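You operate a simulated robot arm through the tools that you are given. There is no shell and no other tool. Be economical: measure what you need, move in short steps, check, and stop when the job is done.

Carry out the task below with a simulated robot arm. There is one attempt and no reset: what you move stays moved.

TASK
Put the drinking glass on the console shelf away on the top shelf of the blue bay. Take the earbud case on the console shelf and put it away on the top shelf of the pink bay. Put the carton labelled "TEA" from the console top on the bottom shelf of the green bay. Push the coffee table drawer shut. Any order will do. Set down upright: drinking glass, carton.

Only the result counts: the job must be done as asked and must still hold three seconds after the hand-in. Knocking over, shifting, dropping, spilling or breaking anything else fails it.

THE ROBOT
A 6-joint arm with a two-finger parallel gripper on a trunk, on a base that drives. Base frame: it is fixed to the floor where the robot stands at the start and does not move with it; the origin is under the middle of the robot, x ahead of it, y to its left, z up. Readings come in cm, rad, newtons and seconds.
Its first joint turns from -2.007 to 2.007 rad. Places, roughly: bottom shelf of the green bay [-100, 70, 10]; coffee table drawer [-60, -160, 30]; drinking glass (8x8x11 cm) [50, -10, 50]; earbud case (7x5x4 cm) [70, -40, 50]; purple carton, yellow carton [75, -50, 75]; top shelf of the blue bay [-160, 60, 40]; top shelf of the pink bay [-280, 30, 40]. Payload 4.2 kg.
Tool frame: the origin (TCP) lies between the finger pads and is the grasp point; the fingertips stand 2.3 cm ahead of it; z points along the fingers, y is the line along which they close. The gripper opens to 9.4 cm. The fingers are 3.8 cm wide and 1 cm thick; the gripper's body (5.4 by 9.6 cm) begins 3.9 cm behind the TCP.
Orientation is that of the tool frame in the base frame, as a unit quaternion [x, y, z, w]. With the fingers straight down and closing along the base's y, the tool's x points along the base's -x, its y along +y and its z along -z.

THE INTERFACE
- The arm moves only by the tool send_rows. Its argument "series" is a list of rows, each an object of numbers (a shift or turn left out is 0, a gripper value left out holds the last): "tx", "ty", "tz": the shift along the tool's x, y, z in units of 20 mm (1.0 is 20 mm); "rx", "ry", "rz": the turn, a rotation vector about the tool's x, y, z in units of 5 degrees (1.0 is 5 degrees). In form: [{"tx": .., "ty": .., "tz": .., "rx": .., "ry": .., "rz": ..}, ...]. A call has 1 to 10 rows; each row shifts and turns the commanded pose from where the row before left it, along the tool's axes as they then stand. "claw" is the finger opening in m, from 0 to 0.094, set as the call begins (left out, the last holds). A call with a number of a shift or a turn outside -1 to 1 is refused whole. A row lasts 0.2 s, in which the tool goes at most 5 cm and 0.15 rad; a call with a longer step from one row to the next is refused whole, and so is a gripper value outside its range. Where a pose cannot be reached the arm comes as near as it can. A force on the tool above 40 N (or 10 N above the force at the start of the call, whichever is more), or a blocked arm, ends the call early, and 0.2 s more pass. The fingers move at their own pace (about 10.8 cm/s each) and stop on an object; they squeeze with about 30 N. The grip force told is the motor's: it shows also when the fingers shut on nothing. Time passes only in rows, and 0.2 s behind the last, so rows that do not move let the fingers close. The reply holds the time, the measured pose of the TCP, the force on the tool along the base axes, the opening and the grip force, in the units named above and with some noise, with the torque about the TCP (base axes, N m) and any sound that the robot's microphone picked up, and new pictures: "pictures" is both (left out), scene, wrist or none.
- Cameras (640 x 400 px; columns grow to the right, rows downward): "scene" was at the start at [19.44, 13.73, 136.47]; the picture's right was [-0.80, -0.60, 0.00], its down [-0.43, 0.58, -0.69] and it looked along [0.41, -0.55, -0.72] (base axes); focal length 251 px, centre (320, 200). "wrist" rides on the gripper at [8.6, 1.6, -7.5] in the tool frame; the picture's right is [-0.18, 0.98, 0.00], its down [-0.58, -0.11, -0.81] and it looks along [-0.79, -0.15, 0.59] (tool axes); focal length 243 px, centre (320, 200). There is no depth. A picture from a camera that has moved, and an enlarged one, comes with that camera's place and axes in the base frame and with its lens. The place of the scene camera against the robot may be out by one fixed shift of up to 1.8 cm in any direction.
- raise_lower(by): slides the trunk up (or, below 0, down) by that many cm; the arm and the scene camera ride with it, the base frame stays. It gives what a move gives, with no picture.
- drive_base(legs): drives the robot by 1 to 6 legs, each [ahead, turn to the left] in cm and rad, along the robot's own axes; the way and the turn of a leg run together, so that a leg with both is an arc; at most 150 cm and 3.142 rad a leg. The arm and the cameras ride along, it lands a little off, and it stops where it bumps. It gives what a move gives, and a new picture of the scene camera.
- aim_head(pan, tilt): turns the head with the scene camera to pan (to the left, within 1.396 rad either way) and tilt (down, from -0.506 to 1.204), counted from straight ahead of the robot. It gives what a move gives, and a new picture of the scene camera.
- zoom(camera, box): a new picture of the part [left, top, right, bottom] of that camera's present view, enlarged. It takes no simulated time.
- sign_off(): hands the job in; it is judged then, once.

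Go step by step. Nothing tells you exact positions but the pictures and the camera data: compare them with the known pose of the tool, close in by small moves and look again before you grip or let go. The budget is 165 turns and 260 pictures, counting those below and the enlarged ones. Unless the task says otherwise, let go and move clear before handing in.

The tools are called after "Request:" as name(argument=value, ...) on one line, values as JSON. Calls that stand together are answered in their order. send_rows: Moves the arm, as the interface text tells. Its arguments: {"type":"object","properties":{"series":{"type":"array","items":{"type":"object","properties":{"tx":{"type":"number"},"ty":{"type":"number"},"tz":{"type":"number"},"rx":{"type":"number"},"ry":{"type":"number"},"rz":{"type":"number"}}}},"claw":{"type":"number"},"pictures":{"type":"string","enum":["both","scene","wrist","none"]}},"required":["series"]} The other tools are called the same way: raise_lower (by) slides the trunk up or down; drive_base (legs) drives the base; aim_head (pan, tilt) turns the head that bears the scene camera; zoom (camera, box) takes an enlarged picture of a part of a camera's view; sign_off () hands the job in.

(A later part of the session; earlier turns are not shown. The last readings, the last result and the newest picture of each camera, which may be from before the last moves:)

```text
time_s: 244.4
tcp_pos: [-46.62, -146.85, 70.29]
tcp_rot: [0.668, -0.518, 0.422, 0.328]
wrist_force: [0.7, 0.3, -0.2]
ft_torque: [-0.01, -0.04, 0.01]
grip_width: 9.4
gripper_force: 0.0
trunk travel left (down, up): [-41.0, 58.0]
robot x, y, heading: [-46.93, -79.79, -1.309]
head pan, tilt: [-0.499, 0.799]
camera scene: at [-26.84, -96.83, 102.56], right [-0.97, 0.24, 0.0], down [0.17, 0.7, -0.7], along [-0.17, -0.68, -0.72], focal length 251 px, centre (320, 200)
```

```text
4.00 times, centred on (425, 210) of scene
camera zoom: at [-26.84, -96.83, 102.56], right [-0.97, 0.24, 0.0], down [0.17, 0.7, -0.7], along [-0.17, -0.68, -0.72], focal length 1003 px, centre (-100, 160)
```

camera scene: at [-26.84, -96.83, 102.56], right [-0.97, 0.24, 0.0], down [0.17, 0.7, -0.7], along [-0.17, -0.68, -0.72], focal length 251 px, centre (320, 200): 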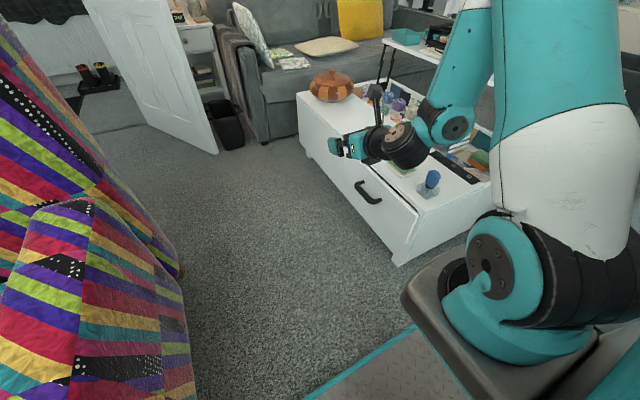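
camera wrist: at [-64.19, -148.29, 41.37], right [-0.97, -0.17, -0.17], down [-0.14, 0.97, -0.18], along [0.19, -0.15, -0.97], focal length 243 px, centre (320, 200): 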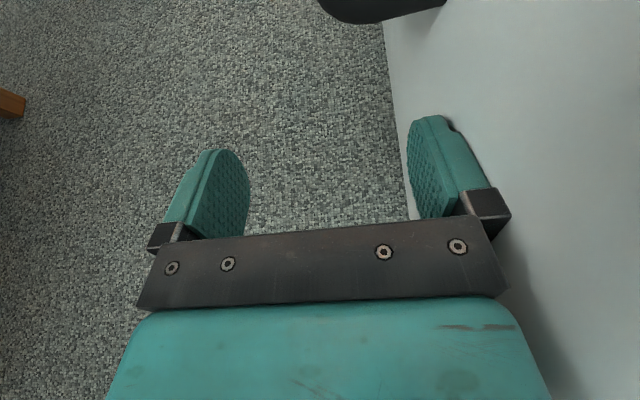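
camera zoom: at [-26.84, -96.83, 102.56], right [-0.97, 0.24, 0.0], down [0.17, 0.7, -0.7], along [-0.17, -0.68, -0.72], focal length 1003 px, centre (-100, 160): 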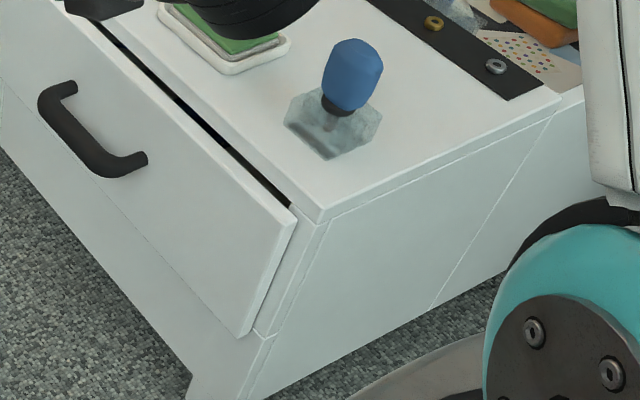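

The panel still stands roughly 2 cm proud, with a dark gap above it. I'll push again at the centre, on the handle: move the hand forward 13 cm, lower, and push.

Request:
send_rows(series=[{"tz": 0.906, "tx": 0.4226}, {"tz": 0.906, "tx": 0.4226}, {"tz": 0.906, "tx": 0.4226}, {"tz": 0.906, "tx": 0.4226}, {"tz": 0.906, "tx": 0.4226}, {"tz": 0.906, "tx": 0.4226}], pictures="none")

Request:
raise_lower(by=-40)

Request:
send_rows(series=[{"ty": 1}, {"ty": 1}, {"ty": 1}, {"ty": 1}])

```text
time_s: 245.8
tcp_pos: [-43.58, -158.49, 70.37]
tcp_rot: [0.668, -0.518, 0.421, 0.328]
wrist_force: [0.5, -0.7, 0.1]
ft_torque: [0.02, -0.02, -0.02]
grip_width: 9.41
gripper_force: 0.0
trunk travel left (down, up): [-41.0, 58.0]
robot x, y, heading: [-47.18, -80.28, -1.312]
head pan, tilt: [-0.499, 0.799]
```

```text
time_s: 249.6
tcp_pos: [-43.54, -158.54, 30.49]
tcp_rot: [0.669, -0.518, 0.422, 0.327]
wrist_force: [-0.8, 0.4, 0.3]
ft_torque: [0.0, -0.01, -0.02]
grip_width: 9.4
gripper_force: 0.0
trunk travel left (down, up): [-1.0, 98.0]
robot x, y, heading: [-47.19, -80.2, -1.302]
head pan, tilt: [-0.499, 0.799]
```

```text
time_s: 250.6
tcp_pos: [-51.43, -160.53, 30.46]
tcp_rot: [0.669, -0.517, 0.422, 0.327]
wrist_force: [0.3, 0.1, 0.9]
ft_torque: [-0.04, -0.01, -0.03]
grip_width: 9.41
gripper_force: 0.0
trunk travel left (down, up): [-1.0, 98.0]
robot x, y, heading: [-47.23, -79.97, -1.306]
head pan, tilt: [-0.499, 0.799]
camera scene: at [-26.84, -96.83, 62.55], right [-0.97, 0.24, 0.0], down [0.17, 0.7, -0.7], along [-0.17, -0.68, -0.72], focal length 251 px, centre (320, 200)
camera wrist: at [-53.56, -157.93, 41.37], right [-0.97, -0.17, -0.16], down [-0.14, 0.97, -0.18], along [0.19, -0.15, -0.97], focal length 243 px, centre (320, 200)
```

scene: 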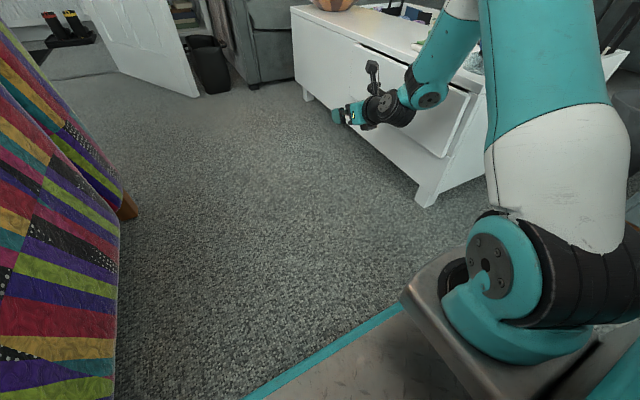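
wrist: 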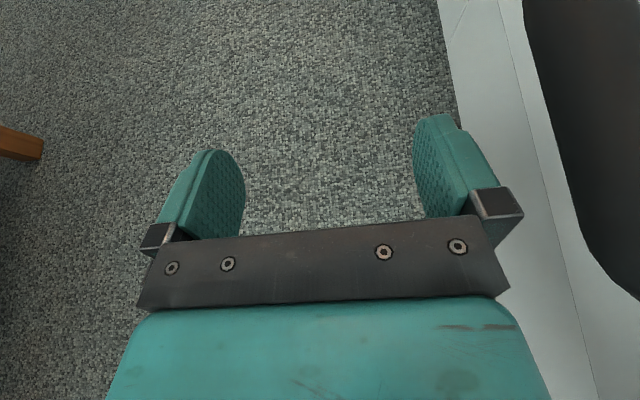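

The handle bar sits at about z = 34, so I raise the hand 4 cm to meet it with the finger, then push.

Request:
send_rows(series=[{"tx": 0.906, "tz": -0.4226}, {"tx": 0.816, "tz": -0.38}, {"ty": 0.5}, {"ty": 0.5}, {"ty": 0.4}, {"ty": 0.3}, {"ty": 0.3}, {"ty": 0.3}])

```text
time_s: 252.1
tcp_pos: [-53.92, -161.32, 34.32]
tcp_rot: [0.671, -0.516, 0.426, 0.32]
wrist_force: [20.1, 17.6, 8.4]
ft_torque: [0.26, 0.28, -1.21]
grip_width: 8.4
gripper_force: 0.1
trunk travel left (down, up): [-1.0, 98.0]
robot x, y, heading: [-47.35, -80.04, -1.304]
head pan, tilt: [-0.499, 0.799]
stopped in row 7: the force on the tool passed its limit (the readings are from after the stop); the commanded pose is now the measured one
camera scene: at [-26.77, -96.69, 62.57], right [-0.97, 0.23, 0.0], down [0.17, 0.7, -0.7], along [-0.16, -0.68, -0.72], focal length 251 px, centre (320, 200)
camera wrist: at [-56.45, -158.8, 45.14], right [-0.97, -0.18, -0.18], down [-0.15, 0.97, -0.18], along [0.2, -0.14, -0.97], focal length 243 px, centre (320, 200)
```

scene: 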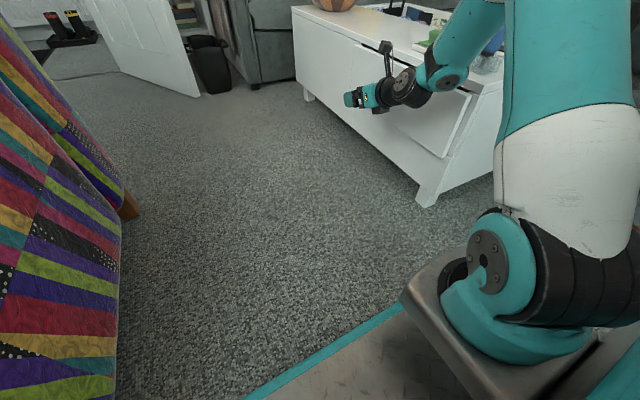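
wrist: 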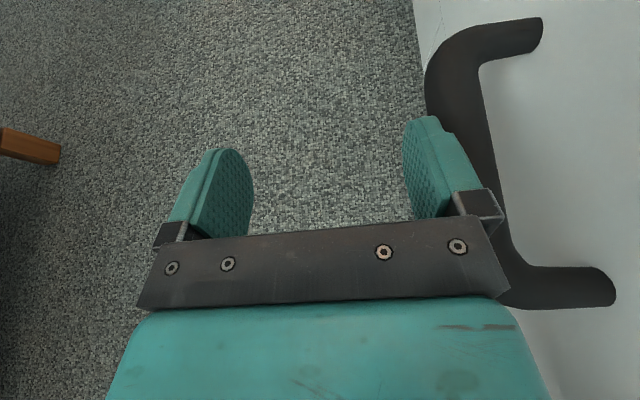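

A firm stop at about 40 N with no movement. I back off, lift, and look straight down on the gap with the wrist camera.

Request:
send_rows(series=[{"ty": -1}, {"ty": -1}, {"ty": -1}, {"ty": -1}], pictures="none")

Request:
raise_lower(by=30)

Request:
send_rows(series=[{"tz": -0.906, "tx": -0.4226, "ty": 1}, {"tz": -0.906, "tx": -0.4226, "ty": 1}, {"tz": -0.906, "tx": -0.4226, "ty": 1}])

```text
time_s: 253.1
tcp_pos: [-46.52, -159.24, 34.18]
tcp_rot: [0.669, -0.517, 0.424, 0.323]
wrist_force: [0.6, 0.0, 0.0]
ft_torque: [-0.01, 0.03, 0.01]
grip_width: 9.38
gripper_force: 0.1
trunk travel left (down, up): [-1.0, 98.0]
robot x, y, heading: [-47.16, -80.24, -1.309]
head pan, tilt: [-0.499, 0.799]
```

```text
time_s: 256.1
tcp_pos: [-46.71, -159.31, 63.96]
tcp_rot: [0.67, -0.517, 0.425, 0.322]
wrist_force: [0.7, -0.2, -0.1]
ft_torque: [-0.03, 0.01, 0.01]
grip_width: 9.39
gripper_force: 0.0
trunk travel left (down, up): [-31.0, 68.0]
robot x, y, heading: [-46.94, -80.31, -1.305]
head pan, tilt: [-0.499, 0.799]
```

```text
time_s: 256.9
tcp_pos: [-53.99, -155.18, 64.18]
tcp_rot: [0.67, -0.517, 0.424, 0.322]
wrist_force: [-1.1, 0.3, 0.8]
ft_torque: [-0.01, -0.01, 0.04]
grip_width: 9.4
gripper_force: 0.0
trunk travel left (down, up): [-31.0, 68.0]
robot x, y, heading: [-47.16, -80.13, -1.313]
head pan, tilt: [-0.499, 0.799]
camera scene: at [-26.79, -96.77, 92.55], right [-0.97, 0.24, 0.0], down [0.17, 0.7, -0.7], along [-0.16, -0.68, -0.72], focal length 251 px, centre (320, 200)
camera wrist: at [-56.37, -152.62, 75.17], right [-0.97, -0.18, -0.17], down [-0.15, 0.97, -0.18], along [0.2, -0.15, -0.97], focal length 243 px, centre (320, 200)
```

scene: 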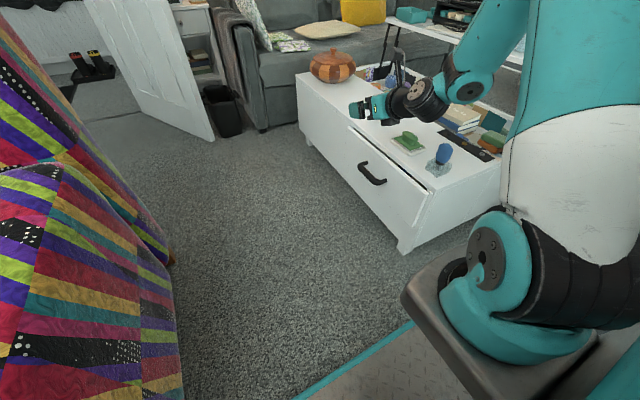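
wrist: 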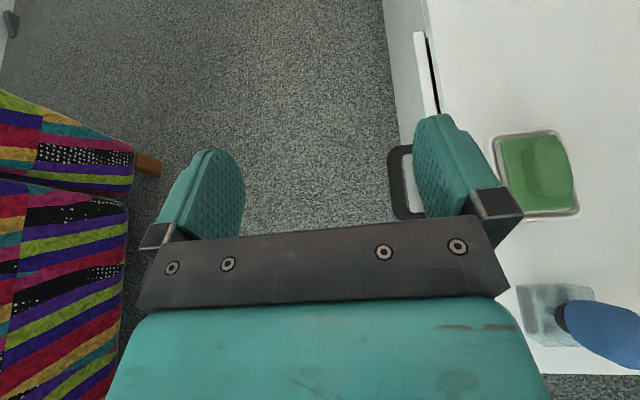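

Request:
zoom(camera="wrist", box=[370, 10, 470, 120])

Request:
zoom(camera="scene", box=[330, 110, 450, 260])

```text
3.64 times, centred on (420, 65) of wrist
camera zoom: at [-56.37, -152.62, 75.17], right [-0.97, -0.18, -0.17], down [-0.15, 0.97, -0.18], along [0.2, -0.15, -0.97], focal length 882 px, centre (-44, 691)
```

zoom: 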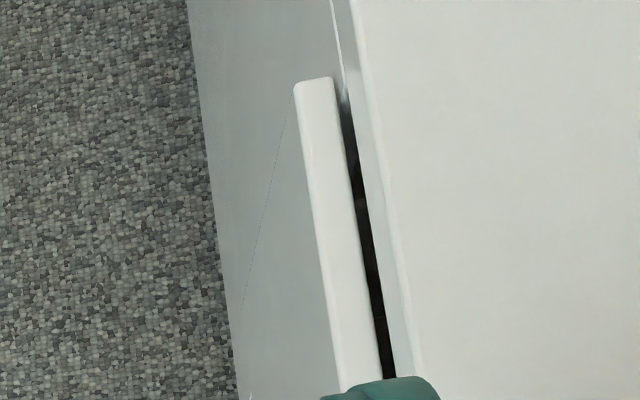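

```text
2.67 times, centred on (390, 185) of scene
camera zoom: at [-26.79, -96.77, 92.55], right [-0.97, 0.24, 0.0], down [0.17, 0.7, -0.7], along [-0.16, -0.68, -0.72], focal length 669 px, centre (133, 240)
```

zoom: 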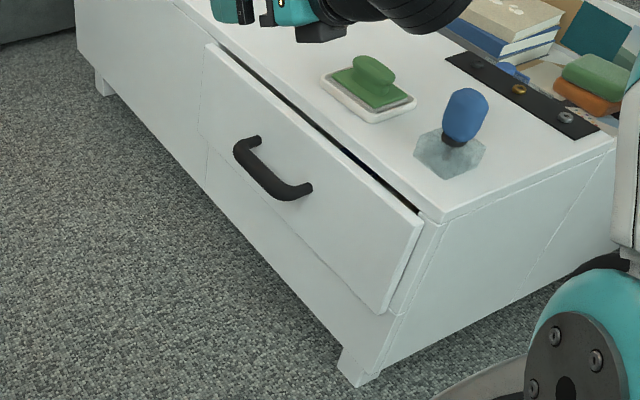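

Geometry from this view: the panel back lies within about 3 mm of the carcass face, and 40 N did not move it further, so the drawer is shut. I raise the arm, reverse out, and drive to the console for the TEA carton.

Request:
raise_lower(by=40)

Request:
raise_lower(by=8)

Request:
drive_base(legs=[[-65, 0], [0, 1.59], [56, 0]])

Request:
aim_head(pan=-0.9, tilt=0.7)

```text
time_s: 260.7
tcp_pos: [-54.0, -155.25, 104.33]
tcp_rot: [0.669, -0.517, 0.425, 0.323]
wrist_force: [1.1, -0.2, -0.4]
ft_torque: [0.02, -0.02, 0.03]
grip_width: 9.39
gripper_force: 0.0
trunk travel left (down, up): [-71.0, 28.0]
robot x, y, heading: [-47.26, -79.81, -1.307]
head pan, tilt: [-0.499, 0.799]
```

```text
time_s: 261.9
tcp_pos: [-54.1, -155.23, 112.17]
tcp_rot: [0.67, -0.517, 0.424, 0.322]
wrist_force: [1.6, 0.5, -0.4]
ft_torque: [-0.01, -0.01, -0.03]
grip_width: 9.39
gripper_force: 0.1
trunk travel left (down, up): [-79.0, 20.0]
robot x, y, heading: [-46.82, -79.87, -1.309]
head pan, tilt: [-0.499, 0.799]
```

```text
time_s: 272.2
tcp_pos: [64.47, -6.89, 112.27]
tcp_rot: [0.838, 0.117, 0.527, -0.078]
wrist_force: [0.6, 0.7, 1.4]
ft_torque: [0.01, 0.03, 0.01]
grip_width: 9.42
gripper_force: 0.1
trunk travel left (down, up): [-79.0, 20.0]
robot x, y, heading: [-11.15, -1.12, 0.281]
head pan, tilt: [-0.499, 0.799]
camera scene: at [5.66, 20.6, 140.55], right [-0.22, -0.98, 0.0], down [-0.7, 0.16, -0.7], along [0.68, -0.15, -0.72], focal length 251 px, centre (320, 200)
```

scene: 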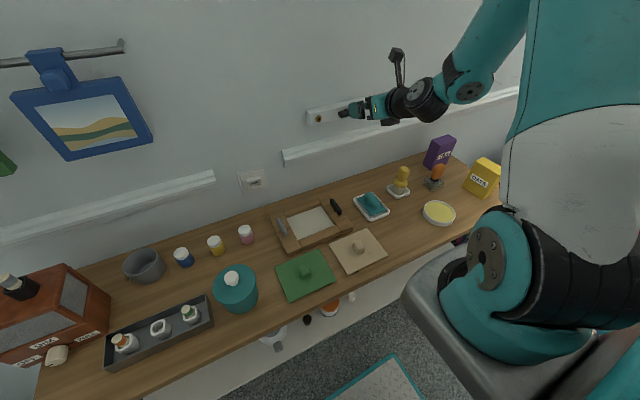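

```text
time_s: 273.1
tcp_pos: [64.46, -6.85, 112.18]
tcp_rot: [0.838, 0.116, 0.527, -0.077]
wrist_force: [0.0, 0.0, 0.0]
ft_torque: [0.03, -0.02, 0.03]
grip_width: 9.42
gripper_force: 0.0
trunk travel left (down, up): [-79.0, 20.0]
robot x, y, heading: [-10.9, -1.4, 0.28]
head pan, tilt: [-0.901, 0.7]
camera scene: at [4.7, 17.42, 141.38], right [-0.58, -0.81, 0.0], down [-0.52, 0.37, -0.76], along [0.62, -0.44, -0.64], focal length 251 px, centre (320, 200)
```

scene: 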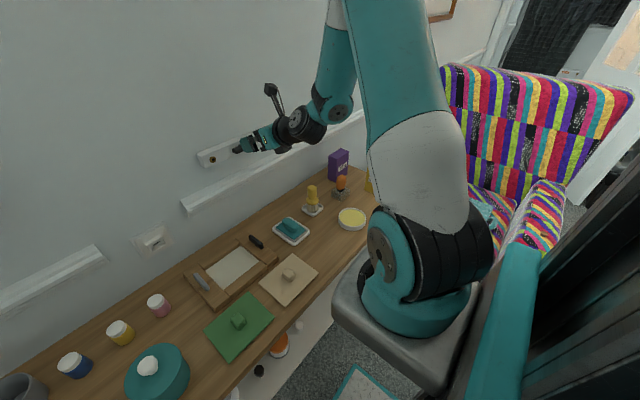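

The hand hovers near the wall; I pull it back and take a wrist view towards the carton for exact measures.

Request:
send_rows(series=[{"tz": -0.906, "tx": -0.4226, "ty": 0.8}, {"tz": -0.906, "tx": -0.4226, "ty": 0.9}, {"tz": -0.906, "tx": -0.4226, "ty": 0.9}, {"tz": -0.906, "tx": -0.4226, "ty": 0.9}, {"ty": 1}, {"ty": 1}, {"ty": 1}, {"ty": 1}, {"ty": 1}, {"ty": 1}], claw=0.07)

```text
time_s: 275.3
tcp_pos: [62.09, -27.53, 112.13]
tcp_rot: [0.838, 0.116, 0.527, -0.077]
wrist_force: [0.7, 0.4, -0.8]
ft_torque: [0.04, -0.02, 0.0]
grip_width: 6.99
gripper_force: 0.1
trunk travel left (down, up): [-79.0, 20.0]
robot x, y, heading: [-10.63, -1.13, 0.28]
head pan, tilt: [-0.901, 0.7]
camera scene: at [4.69, 17.42, 141.38], right [-0.58, -0.81, 0.0], down [-0.52, 0.37, -0.76], along [0.62, -0.44, -0.64], focal length 251 px, centre (320, 200)
camera wrist: at [59.79, -29.76, 123.12], right [0.19, -0.97, -0.17], down [-0.97, -0.16, -0.18], along [0.14, 0.2, -0.97], focal length 243 px, centre (320, 200)
```

scene: 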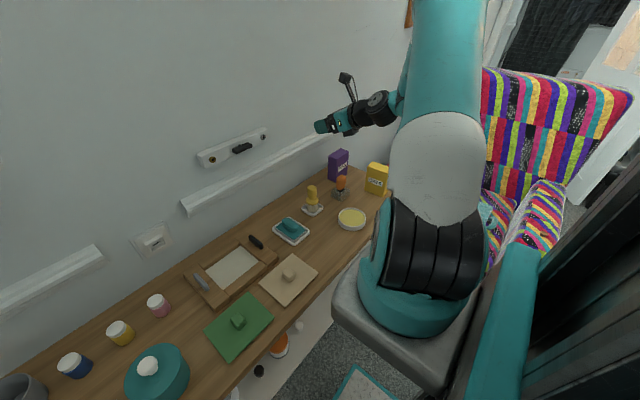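
wrist: 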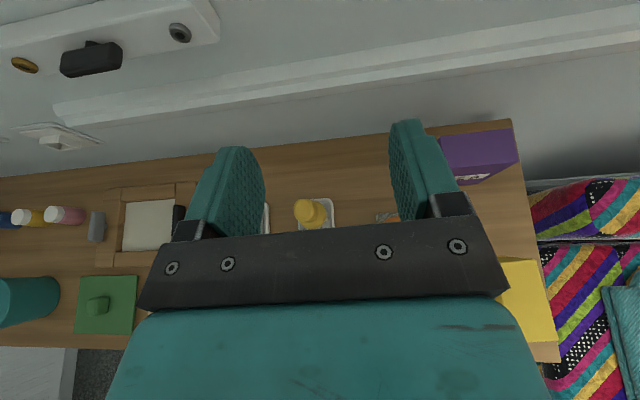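

Request:
zoom(camera="wrist", box=[370, 90, 570, 370])

Request:
zoom(camera="scene", box=[280, 120, 420, 240])

```text
1.43 times, centred on (470, 230) of wrist
camera zoom: at [59.79, -29.76, 123.12], right [0.19, -0.97, -0.17], down [-0.97, -0.16, -0.18], along [0.14, 0.2, -0.97], focal length 347 px, centre (106, 157)
```

zoom: 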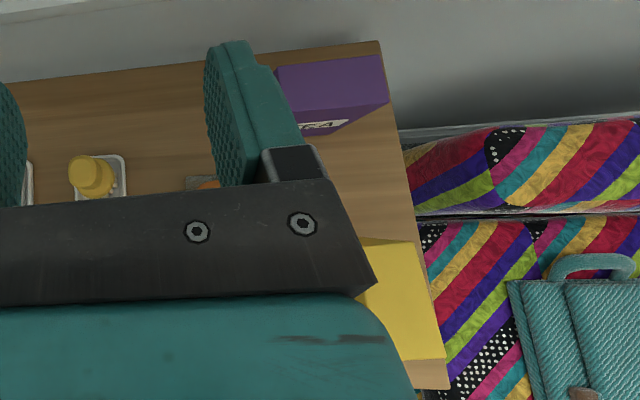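

```text
3.33 times, centred on (350, 180) of scene
camera zoom: at [4.69, 17.42, 141.38], right [-0.58, -0.81, 0.0], down [-0.52, 0.37, -0.76], along [0.62, -0.44, -0.64], focal length 836 px, centre (220, 267)
```

zoom: 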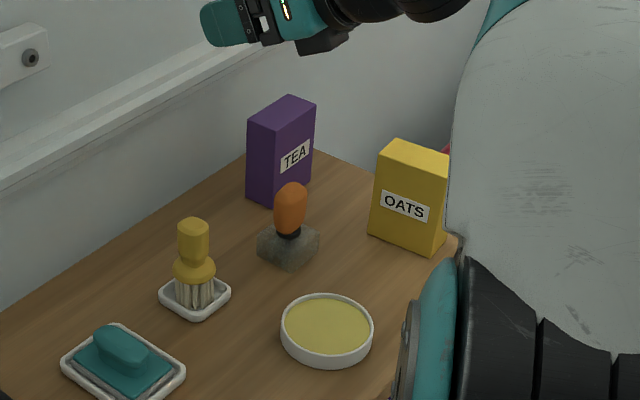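

Carton: top centre (74.1, -41.8), depth ≈ 4.2 cm, width ≈ 8.4 cm, about 6 cm from the wall; OATS stands in front. I'll grasp it across its 4 cm depth with the tool heading along the wall, so I yaw the hand right 90° at height.

Request:
send_rows(series=[{"rx": -0.902, "rz": 0.431}, {"rx": -0.902, "rz": 0.431}, {"rx": -0.902, "rz": 0.431}, {"rx": -0.902, "rz": 0.431}, {"rx": -0.902, "rz": 0.431}, {"rx": -0.902, "rz": 0.431}, {"rx": -0.902, "rz": 0.431}, {"rx": -0.902, "rz": 0.431}, {"rx": -0.902, "rz": 0.431}], pictures="scene")

Request:
send_rows(series=[{"rx": -0.902, "rz": 0.431}, {"rx": -0.902, "rz": 0.431}, {"rx": -0.902, "rz": 0.431}, {"rx": -0.902, "rz": 0.431}, {"rx": -0.902, "rz": 0.431}, {"rx": -0.902, "rz": 0.431}, {"rx": -0.902, "rz": 0.431}, {"rx": -0.902, "rz": 0.431}, {"rx": -0.902, "rz": 0.431}])

```text
time_s: 277.3
tcp_pos: [61.35, -28.37, 111.93]
tcp_rot: [0.829, -0.175, 0.521, 0.107]
wrist_force: [0.7, 1.3, -0.5]
ft_torque: [0.01, -0.03, 0.0]
grip_width: 7.0
gripper_force: 0.1
out of reach, approached as far as the arm can: row 8, 9
trunk travel left (down, up): [-79.0, 20.0]
robot x, y, heading: [-11.25, -1.07, 0.276]
head pan, tilt: [-0.901, 0.7]
camera scene: at [4.7, 17.41, 141.38], right [-0.58, -0.81, 0.0], down [-0.52, 0.37, -0.76], along [0.62, -0.44, -0.64], focal length 251 px, centre (320, 200)
```

scene: 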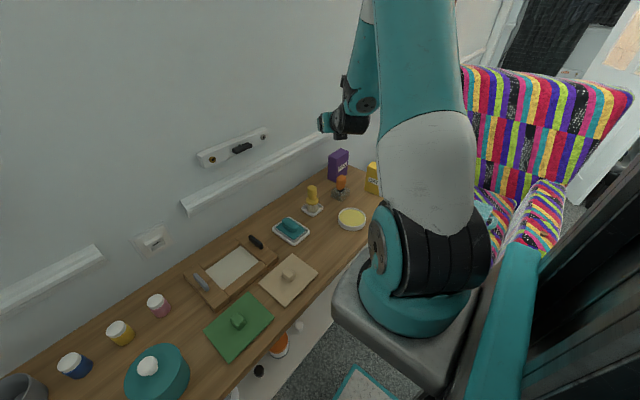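

```text
time_s: 279.3
tcp_pos: [60.2, -29.75, 111.77]
tcp_rot: [0.825, -0.188, 0.52, 0.117]
wrist_force: [-0.2, 0.3, 0.0]
ft_torque: [0.01, -0.01, 0.01]
grip_width: 7.03
gripper_force: 0.1
out of reach, approached as far as the arm can: row 1, 2, 3, 4, 5, 6, 7, 8, 9
trunk travel left (down, up): [-79.0, 20.0]
robot x, y, heading: [-10.98, -1.42, 0.279]
head pan, tilt: [-0.901, 0.7]
camera scene: at [4.7, 17.41, 141.38], right [-0.58, -0.81, 0.0], down [-0.52, 0.37, -0.76], along [0.62, -0.44, -0.64], focal length 251 px, centre (320, 200)
camera wrist: at [56.94, -29.83, 122.73], right [-0.49, -0.85, -0.17], down [-0.84, 0.52, -0.17], along [0.24, 0.06, -0.97], focal length 243 px, centre (320, 200)
```

scene: 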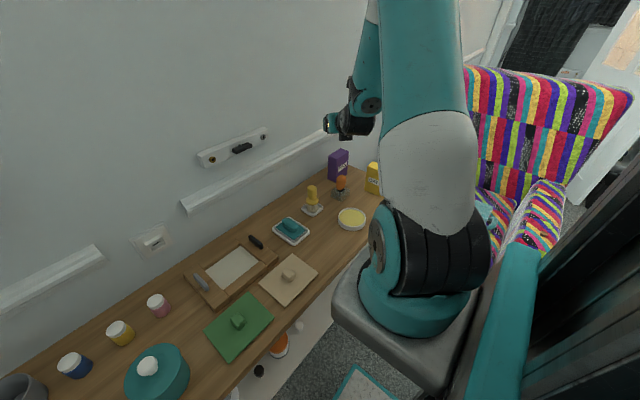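
wrist: 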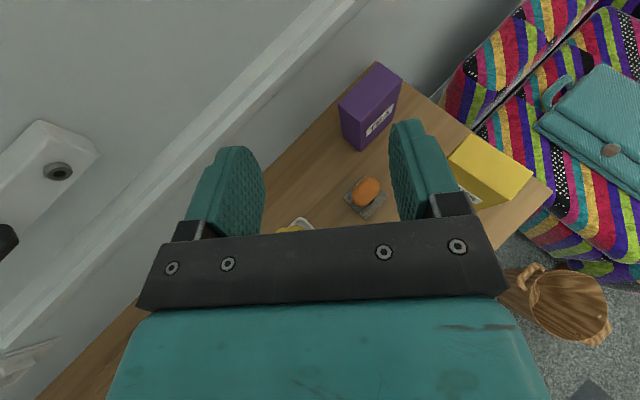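

The wrist cannot yaw further right in this configuration. Instead I'll grasp over OATS from the front with a steep 45° tilt, closing on the 8.4 cm width (9.4 opening). I yaw back square to the wall and tilt down.

Request:
send_rows(series=[{"rx": 0.828, "rz": -0.396}, {"rx": 0.828, "rz": -0.396}, {"rx": 0.828, "rz": -0.396}, {"rx": 0.828, "rz": -0.396}, {"rx": 0.828, "rz": -0.396}, {"rx": 0.828, "rz": -0.396}, {"rx": 0.828, "rz": -0.396}, {"rx": 0.828, "rz": -0.396}, {"rx": 0.828, "rz": -0.396}], claw=0.094, pictures="none")

Request:
send_rows(series=[{"ry": -1}, {"ry": -1}, {"ry": -1}, {"ry": -1}], pictures="wrist")

```text
time_s: 281.3
tcp_pos: [60.33, -29.76, 111.77]
tcp_rot: [0.837, 0.117, 0.529, -0.076]
wrist_force: [-0.2, -0.4, -0.1]
ft_torque: [-0.03, 0.02, 0.0]
grip_width: 9.41
gripper_force: 0.1
trunk travel left (down, up): [-79.0, 20.0]
robot x, y, heading: [-11.03, -1.14, 0.28]
head pan, tilt: [-0.901, 0.7]
```

```text
time_s: 282.3
tcp_pos: [60.3, -29.55, 111.77]
tcp_rot: [0.917, 0.127, 0.374, -0.055]
wrist_force: [0.1, -0.8, -0.2]
ft_torque: [0.0, 0.0, 0.03]
grip_width: 9.39
gripper_force: 0.0
trunk travel left (down, up): [-79.0, 20.0]
robot x, y, heading: [-10.86, -1.28, 0.281]
head pan, tilt: [-0.901, 0.7]
camera wrist: at [61.7, -30.93, 123.03], right [0.14, -0.98, -0.13], down [-0.97, -0.16, 0.17], along [-0.19, 0.11, -0.98], focal length 243 px, centre (320, 200)
```

wrist: 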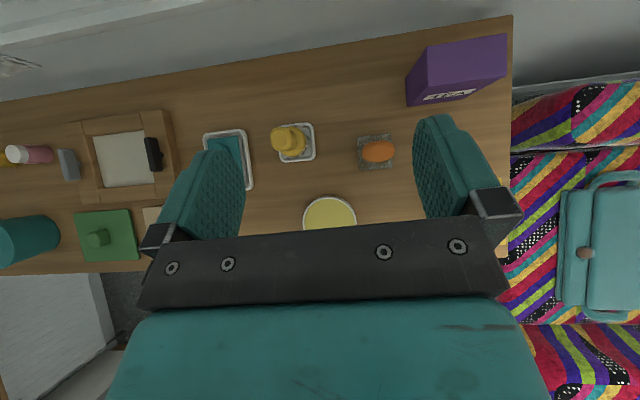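

Request:
zoom(camera="wrist", box=[390, 20, 530, 120])

```text
4.00 times, centred on (460, 70) of wrist
camera zoom: at [61.7, -30.93, 123.03], right [0.14, -0.98, -0.13], down [-0.97, -0.16, 0.17], along [-0.19, 0.11, -0.98], focal length 970 px, centre (-240, 720)
```

zoom: 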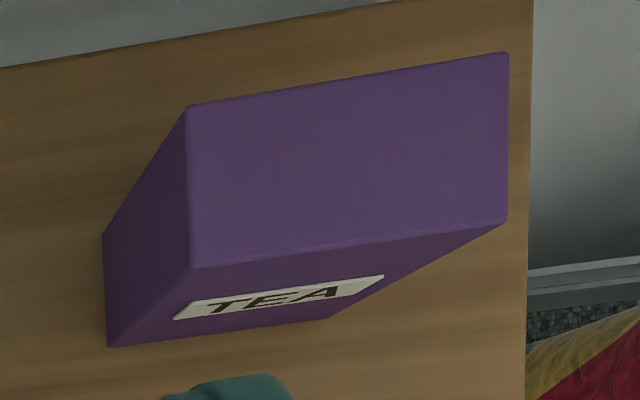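

Width ≈ 8.6 cm, depth ≈ 4.4 cm, top at z ≈ 90.7, centre (74.3, -41.8). I move over it at height and re-measure.

Request:
send_rows(series=[{"rx": -0.196, "rz": 0.2, "ty": 0.97, "tz": 0.411, "tx": 0.42}, {"ty": 0.97, "tz": 0.411, "tx": 0.42}, {"ty": 0.97, "tz": 0.411, "tx": 0.42}, {"ty": 0.97, "tz": 0.411, "tx": 0.42}, {"ty": 0.97, "tz": 0.411, "tx": 0.42}, {"ty": 0.97, "tz": 0.411, "tx": 0.42}, {"ty": 0.97, "tz": 0.411, "tx": 0.42}, {"ty": 0.97, "tz": 0.411, "tx": 0.42}])

```text
time_s: 284.1
tcp_pos: [73.23, -42.31, 111.82]
tcp_rot: [0.919, 0.115, 0.375, -0.049]
wrist_force: [0.5, 0.1, 0.5]
ft_torque: [0.0, 0.0, 0.03]
grip_width: 9.4
gripper_force: 0.0
trunk travel left (down, up): [-79.0, 20.0]
robot x, y, heading: [-10.98, -1.51, 0.283]
head pan, tilt: [-0.901, 0.7]
camera scene: at [4.66, 17.44, 141.38], right [-0.58, -0.81, 0.0], down [-0.52, 0.37, -0.77], along [0.62, -0.45, -0.64], focal length 251 px, centre (320, 200)
camera wrist: at [74.65, -43.55, 122.99], right [0.12, -0.98, -0.13], down [-0.98, -0.14, 0.17], along [-0.18, 0.11, -0.98], focal length 243 px, centre (320, 200)
```

scene: 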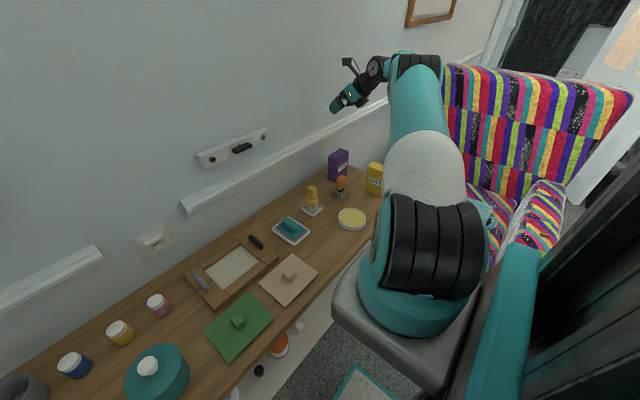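
wrist: 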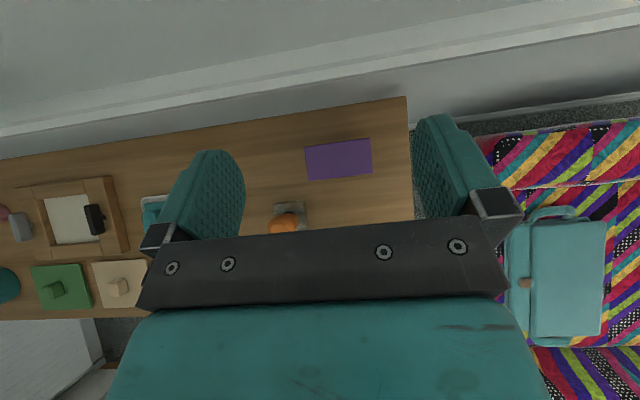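

The carton is directly below; I correct 3 mm left, 5 mm forward, and descend 11 cm to just above it.

Request:
send_rows(series=[{"ty": -0.14, "tz": 0.164, "tx": 0.168}, {"tx": -0.7, "tz": 0.714}, {"tx": -0.7, "tz": 0.714}, {"tx": -0.7, "tz": 0.714}, {"tx": -0.7, "tz": 0.714}, {"tx": -0.7, "tz": 0.714}, {"tx": -0.35, "tz": 0.357}])

Request:
zoom(camera="wrist", box=[170, 80, 490, 280])

```text
time_s: 285.7
tcp_pos: [73.66, -41.94, 100.65]
tcp_rot: [0.919, 0.115, 0.375, -0.049]
wrist_force: [-0.1, 0.2, -0.3]
ft_torque: [0.03, -0.01, 0.0]
grip_width: 9.42
gripper_force: 0.2
trunk travel left (down, up): [-79.0, 20.0]
robot x, y, heading: [-10.85, -1.15, 0.283]
head pan, tilt: [-0.901, 0.7]
camera scene: at [4.69, 17.41, 141.38], right [-0.58, -0.81, 0.0], down [-0.52, 0.37, -0.76], along [0.62, -0.44, -0.64], focal length 251 px, centre (320, 200)
camera wrist: at [75.11, -43.12, 112.01], right [0.12, -0.98, -0.13], down [-0.98, -0.14, 0.17], along [-0.18, 0.11, -0.98], focal length 243 px, centre (320, 200)
```

scene: 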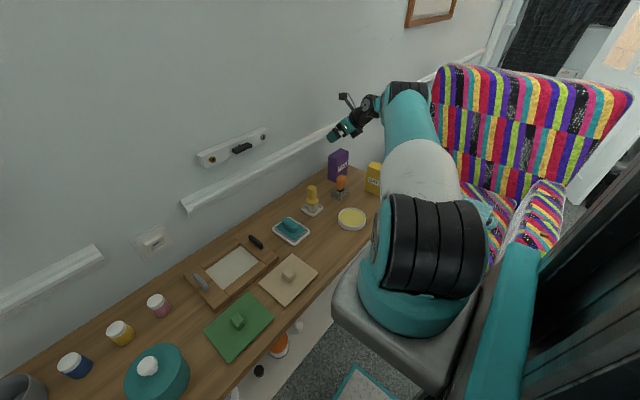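
wrist: 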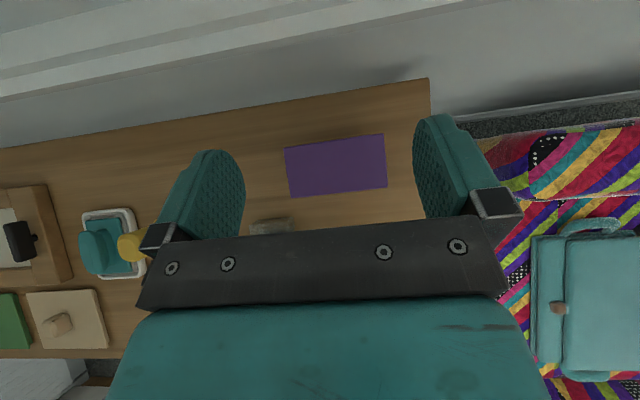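

```text
2.00 times, centred on (330, 180) of wrist
camera zoom: at [75.11, -43.12, 112.01], right [0.12, -0.98, -0.13], down [-0.98, -0.14, 0.17], along [-0.18, 0.11, -0.98], focal length 485 px, centre (300, 240)
```

zoom: 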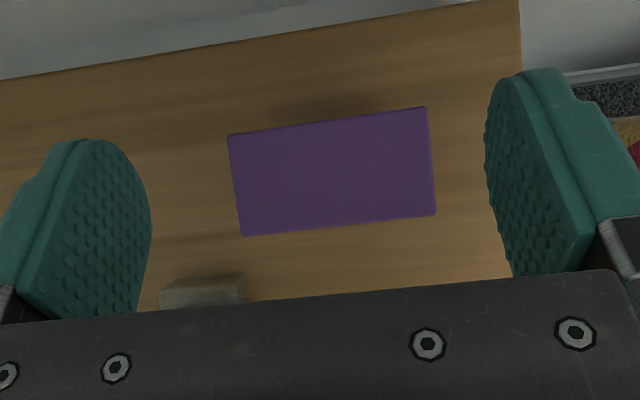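

Centred within half a millimetre by calculation. I descend to where the tips reach the top, and check.

Request:
send_rows(series=[{"tx": -0.7, "tz": 0.714}, {"tx": -0.7, "tz": 0.714}, {"tx": -0.7, "tz": 0.714}, {"tx": -0.35, "tz": 0.357}], pictures="none")

Request:
zoom(camera="wrist", box=[170, 80, 490, 280])

```text
time_s: 286.7
tcp_pos: [73.81, -41.91, 93.75]
tcp_rot: [0.918, 0.115, 0.375, -0.049]
wrist_force: [-0.6, -0.7, 0.2]
ft_torque: [0.0, 0.0, 0.01]
grip_width: 9.39
gripper_force: 0.0
trunk travel left (down, up): [-79.0, 20.0]
robot x, y, heading: [-11.21, -1.08, 0.279]
head pan, tilt: [-0.901, 0.7]
```

```text
2.00 times, centred on (330, 180) of wrist
camera zoom: at [75.08, -43.2, 105.05], right [0.12, -0.98, -0.13], down [-0.98, -0.14, 0.17], along [-0.18, 0.11, -0.98], focal length 485 px, centre (300, 240)
```

zoom: 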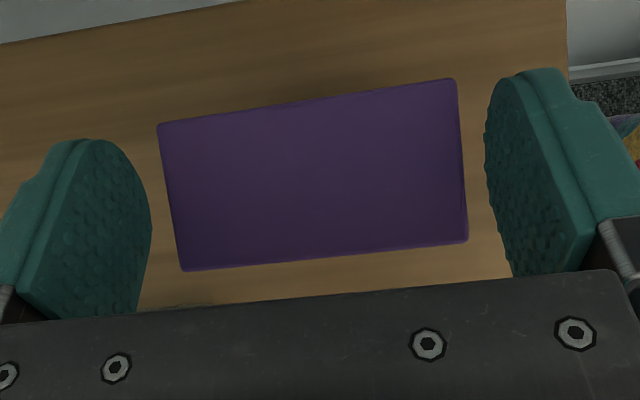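

Gaps both sides look even. I descend the last 5.7 cm and close.

Request:
send_rows(series=[{"ty": -0.02, "tx": -0.35, "tz": 0.357}, {"tx": -0.35, "tz": 0.357}, {"tx": -0.5, "tz": 0.51}, {"tx": -0.5, "tz": 0.51}, {"tx": -0.3, "tz": 0.306}], pictures="wrist")

```text
time_s: 287.9
tcp_pos: [72.96, -41.43, 88.2]
tcp_rot: [0.918, 0.116, 0.375, -0.049]
wrist_force: [0.0, 0.0, -1.0]
ft_torque: [0.01, 0.02, 0.03]
grip_width: 9.43
gripper_force: 0.0
out of reach, approached as far as the arm can: row 4
trunk travel left (down, up): [-79.0, 20.0]
robot x, y, heading: [-11.0, -1.06, 0.28]
head pan, tilt: [-0.901, 0.7]
camera wrist: at [74.35, -42.68, 99.5], right [0.12, -0.98, -0.13], down [-0.98, -0.14, 0.17], along [-0.18, 0.11, -0.98], focal length 243 px, centre (320, 200)
```

wrist: 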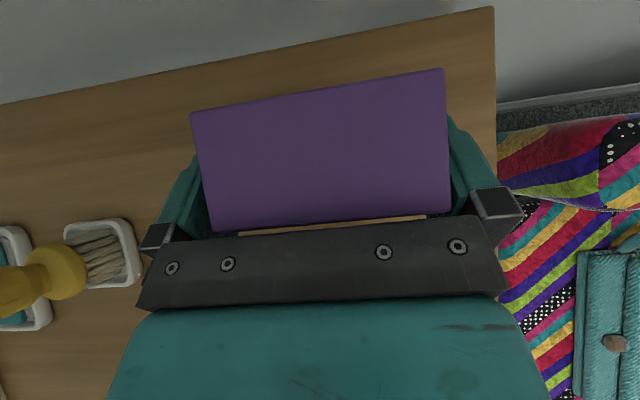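

Both fingers are beside the carton. I close.

Request:
send_rows(series=[{}, {}, {}], claw=0.07, pictures="wrist")

```text
time_s: 288.7
tcp_pos: [73.03, -41.51, 88.13]
tcp_rot: [0.918, 0.115, 0.377, -0.049]
wrist_force: [0.5, 0.5, 1.6]
ft_torque: [-0.04, -0.08, 0.02]
grip_width: 8.43
gripper_force: 29.7
trunk travel left (down, up): [-79.0, 20.0]
robot x, y, heading: [-11.07, -1.07, 0.279]
head pan, tilt: [-0.901, 0.7]
camera wrist: at [74.35, -42.68, 99.5], right [0.12, -0.98, -0.13], down [-0.98, -0.14, 0.17], along [-0.18, 0.11, -0.98], focal length 243 px, centre (320, 200)
```

wrist: 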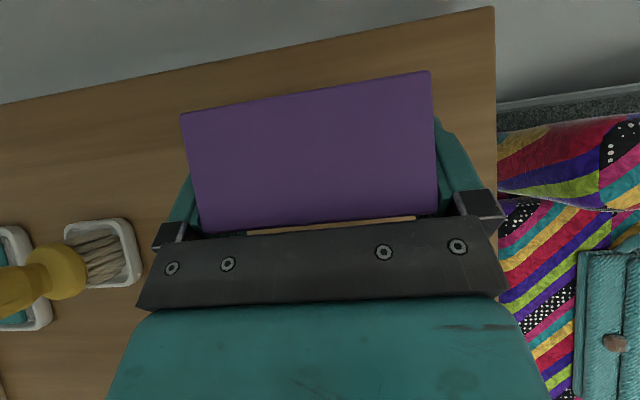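

Gripped at 8.4 cm. I lift with the trunk 18 cm.

Request:
raise_lower(by=18)

Request:
send_rows(series=[{}])

```text
time_s: 290.7
tcp_pos: [72.95, -41.38, 106.14]
tcp_rot: [0.918, 0.116, 0.375, -0.049]
wrist_force: [1.1, -0.6, -1.3]
ft_torque: [0.01, 0.01, -0.03]
grip_width: 8.45
gripper_force: 30.3
trunk travel left (down, up): [-97.0, 2.0]
robot x, y, heading: [-11.06, -1.35, 0.281]
head pan, tilt: [-0.901, 0.7]
```

```text
time_s: 291.1
tcp_pos: [72.9, -41.46, 106.19]
tcp_rot: [0.918, 0.115, 0.376, -0.049]
wrist_force: [-0.6, -0.5, -0.3]
ft_torque: [0.01, 0.04, 0.0]
grip_width: 8.47
gripper_force: 29.9
trunk travel left (down, up): [-97.0, 2.0]
robot x, y, heading: [-10.88, -1.4, 0.285]
head pan, tilt: [-0.901, 0.7]
camera scene: at [4.7, 17.4, 159.38], right [-0.58, -0.81, 0.0], down [-0.52, 0.37, -0.76], along [0.62, -0.44, -0.64], focal length 251 px, centre (320, 200)
camera wrist: at [74.36, -42.68, 117.48], right [0.12, -0.98, -0.13], down [-0.98, -0.14, 0.17], along [-0.18, 0.11, -0.98], focal length 243 px, centre (320, 200)
```

scene: 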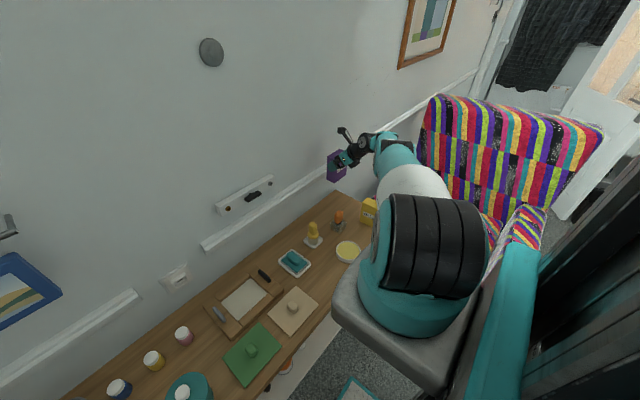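
wrist: 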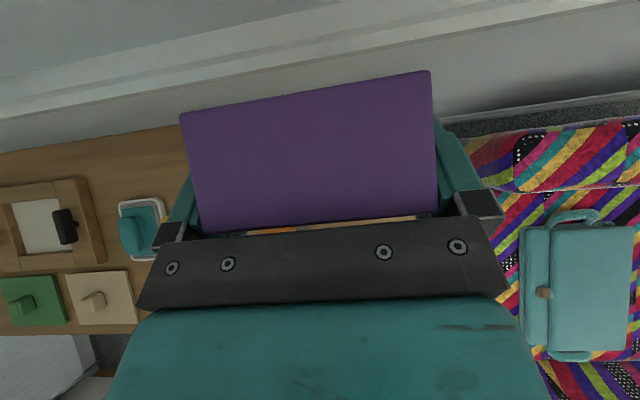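

The carton is held upright and clear of everything. I draw it back over OATS and towards the robot's front, then reverse.

Request:
send_rows(series=[{"tz": -0.7, "tx": -0.714, "ty": -0.3}, {"tz": -0.7, "tx": -0.714, "ty": -0.3}, {"tz": -0.7, "tx": -0.714, "ty": -0.8}, {"tz": -0.7, "tx": -0.714, "ty": -0.9}, {"tz": -0.7, "tx": -0.714, "ty": -0.9}, {"tz": -0.5, "tx": -0.51, "ty": -0.9}, {"ty": -1}, {"ty": -1}, {"ty": -1}, {"ty": -1}], pictures="scene")

Request:
drive_base(legs=[[-50, 0]])

```text
time_s: 293.3
tcp_pos: [57.84, -28.61, 106.13]
tcp_rot: [0.919, 0.114, 0.375, -0.048]
wrist_force: [0.2, -0.4, -0.1]
ft_torque: [0.02, 0.03, -0.02]
grip_width: 8.44
gripper_force: 30.1
trunk travel left (down, up): [-97.0, 2.0]
robot x, y, heading: [-11.03, -1.0, 0.276]
head pan, tilt: [-0.901, 0.7]
camera scene: at [4.7, 17.39, 159.38], right [-0.58, -0.81, 0.0], down [-0.52, 0.37, -0.76], along [0.62, -0.44, -0.64], focal length 251 px, centre (320, 200)
```

scene: 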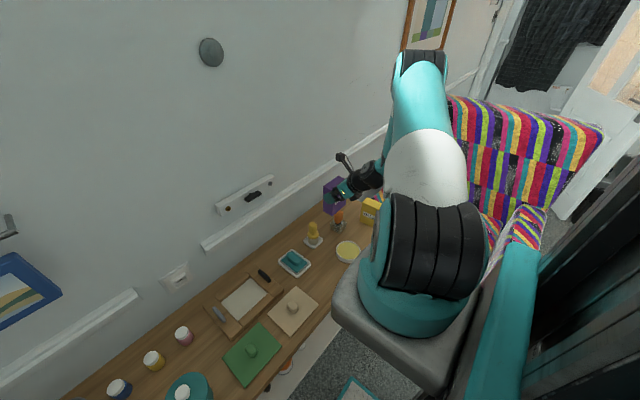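

```text
time_s: 296.2
tcp_pos: [9.87, -42.29, 106.16]
tcp_rot: [0.918, 0.117, 0.375, -0.05]
wrist_force: [0.6, 0.1, -0.5]
ft_torque: [-0.03, -0.01, 0.01]
grip_width: 8.44
gripper_force: 29.7
trunk travel left (down, up): [-97.0, 2.0]
robot x, y, heading: [-58.74, -15.14, 0.279]
head pan, tilt: [-0.901, 0.7]
camera scene: at [-43.37, 3.57, 159.38], right [-0.58, -0.82, 0.0], down [-0.53, 0.37, -0.76], along [0.62, -0.44, -0.64], focal length 251 px, centre (320, 200)
```

scene: 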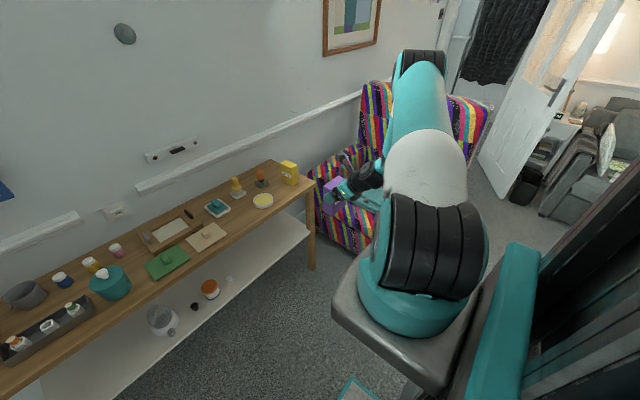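

Carton clear. I reverse to in front of the green bay, turn to face it, and bring the hand towards the robot's middle.

Request:
drive_base(legs=[[0, -0.05], [-43.6, 0], [0, 1.63]])

Request:
send_rows(series=[{"ty": -1}, {"ty": -1}, {"ty": -1}, {"ty": -1}, {"ty": -1}, {"ty": -1}, {"ty": -1}, {"ty": -1}, {"ty": -1}], pictures="none")

Request:
aim_head(pan=-0.3, tilt=0.8)

```text
time_s: 303.2
tcp_pos: [-72.79, 43.75, 106.3]
tcp_rot: [0.57, 0.729, 0.231, -0.299]
wrist_force: [0.4, -0.3, -0.3]
ft_torque: [-0.01, 0.01, 0.01]
grip_width: 8.45
gripper_force: 29.6
trunk travel left (down, up): [-97.0, 2.0]
robot x, y, heading: [-100.25, -25.23, 1.844]
head pan, tilt: [-0.901, 0.7]
camera scene: at [-119.07, -7.98, 159.38], right [0.81, -0.59, 0.0], down [-0.38, -0.52, -0.76], along [0.45, 0.62, -0.64], focal length 251 px, centre (320, 200)
```

scene: 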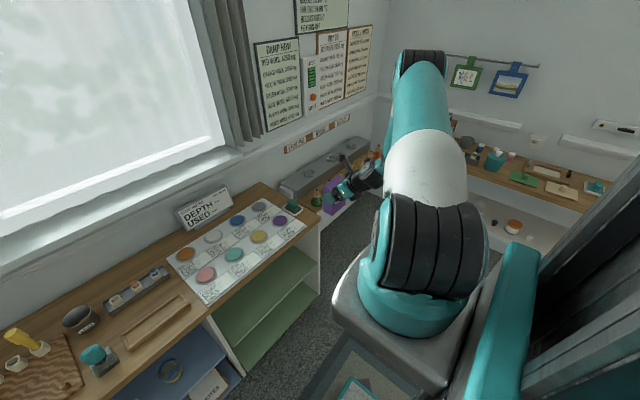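

```text
time_s: 305.2
tcp_pos: [-90.46, 39.28, 106.31]
tcp_rot: [0.571, 0.729, 0.232, -0.299]
wrist_force: [0.3, -0.3, -0.4]
ft_torque: [0.02, -0.01, 0.0]
grip_width: 8.48
gripper_force: 29.8
trunk travel left (down, up): [-97.0, 2.0]
robot x, y, heading: [-100.84, -25.08, 1.836]
head pan, tilt: [-0.901, 0.7]
```

```text
time_s: 306.2
tcp_pos: [-90.4, 39.24, 106.3]
tcp_rot: [0.57, 0.729, 0.232, -0.3]
wrist_force: [-0.5, -0.7, 0.1]
ft_torque: [-0.03, 0.0, 0.04]
grip_width: 8.43
gripper_force: 30.2
trunk travel left (down, up): [-97.0, 2.0]
robot x, y, heading: [-100.77, -24.87, 1.842]
head pan, tilt: [-0.3, 0.799]
camera scene: at [-123.84, -6.8, 158.56], right [1.0, -0.03, 0.0], down [-0.02, -0.72, -0.7], along [0.02, 0.7, -0.72], focal length 251 px, centre (320, 200)
```

scene: 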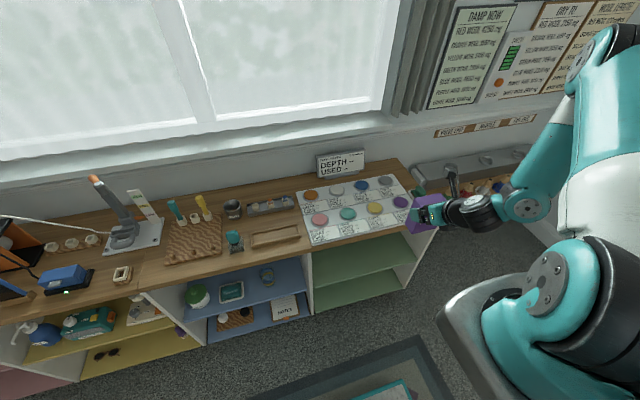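

Lined up with the green bay, about 10 cm outside its front. I lower the trunk in steps and check.

Request:
raise_lower(by=-40)

Request:
send_rows(series=[{}], pictures="both")

```text
time_s: 310.0
tcp_pos: [-90.37, 39.08, 66.26]
tcp_rot: [0.57, 0.729, 0.232, -0.299]
wrist_force: [-0.9, 0.1, -0.9]
ft_torque: [0.01, 0.0, -0.03]
grip_width: 8.47
gripper_force: 30.2
trunk travel left (down, up): [-57.0, 42.0]
robot x, y, heading: [-100.84, -24.86, 1.843]
head pan, tilt: [-0.3, 0.799]
```

```text
time_s: 310.4
tcp_pos: [-90.49, 39.17, 66.28]
tcp_rot: [0.57, 0.729, 0.231, -0.3]
wrist_force: [0.1, 0.6, -0.7]
ft_torque: [0.01, 0.0, -0.01]
grip_width: 8.5
gripper_force: 30.7
trunk travel left (down, up): [-57.0, 42.0]
robot x, y, heading: [-100.85, -25.15, 1.848]
head pan, tilt: [-0.3, 0.799]
camera scene: at [-123.85, -6.8, 118.56], right [1.0, -0.03, 0.0], down [-0.02, -0.72, -0.7], along [0.02, 0.7, -0.72], focal length 251 px, centre (320, 200)
camera wrist: at [-88.98, 40.62, 77.51], right [0.98, 0.11, -0.13], down [0.13, -0.98, 0.17], along [-0.11, -0.18, -0.98], focal length 243 px, centre (320, 200)
```

scene: 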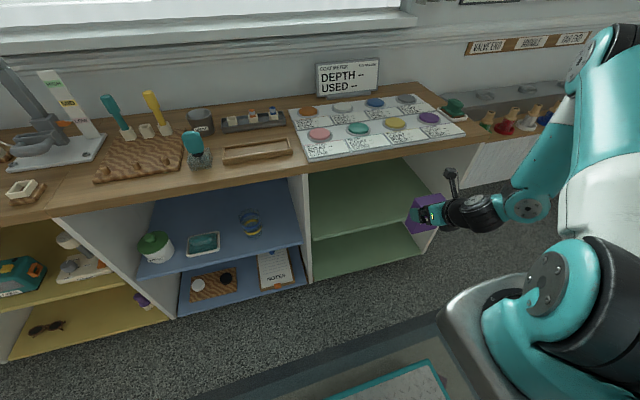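
wrist: 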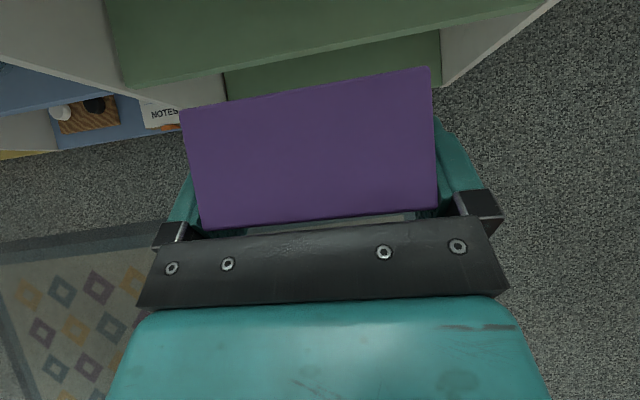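

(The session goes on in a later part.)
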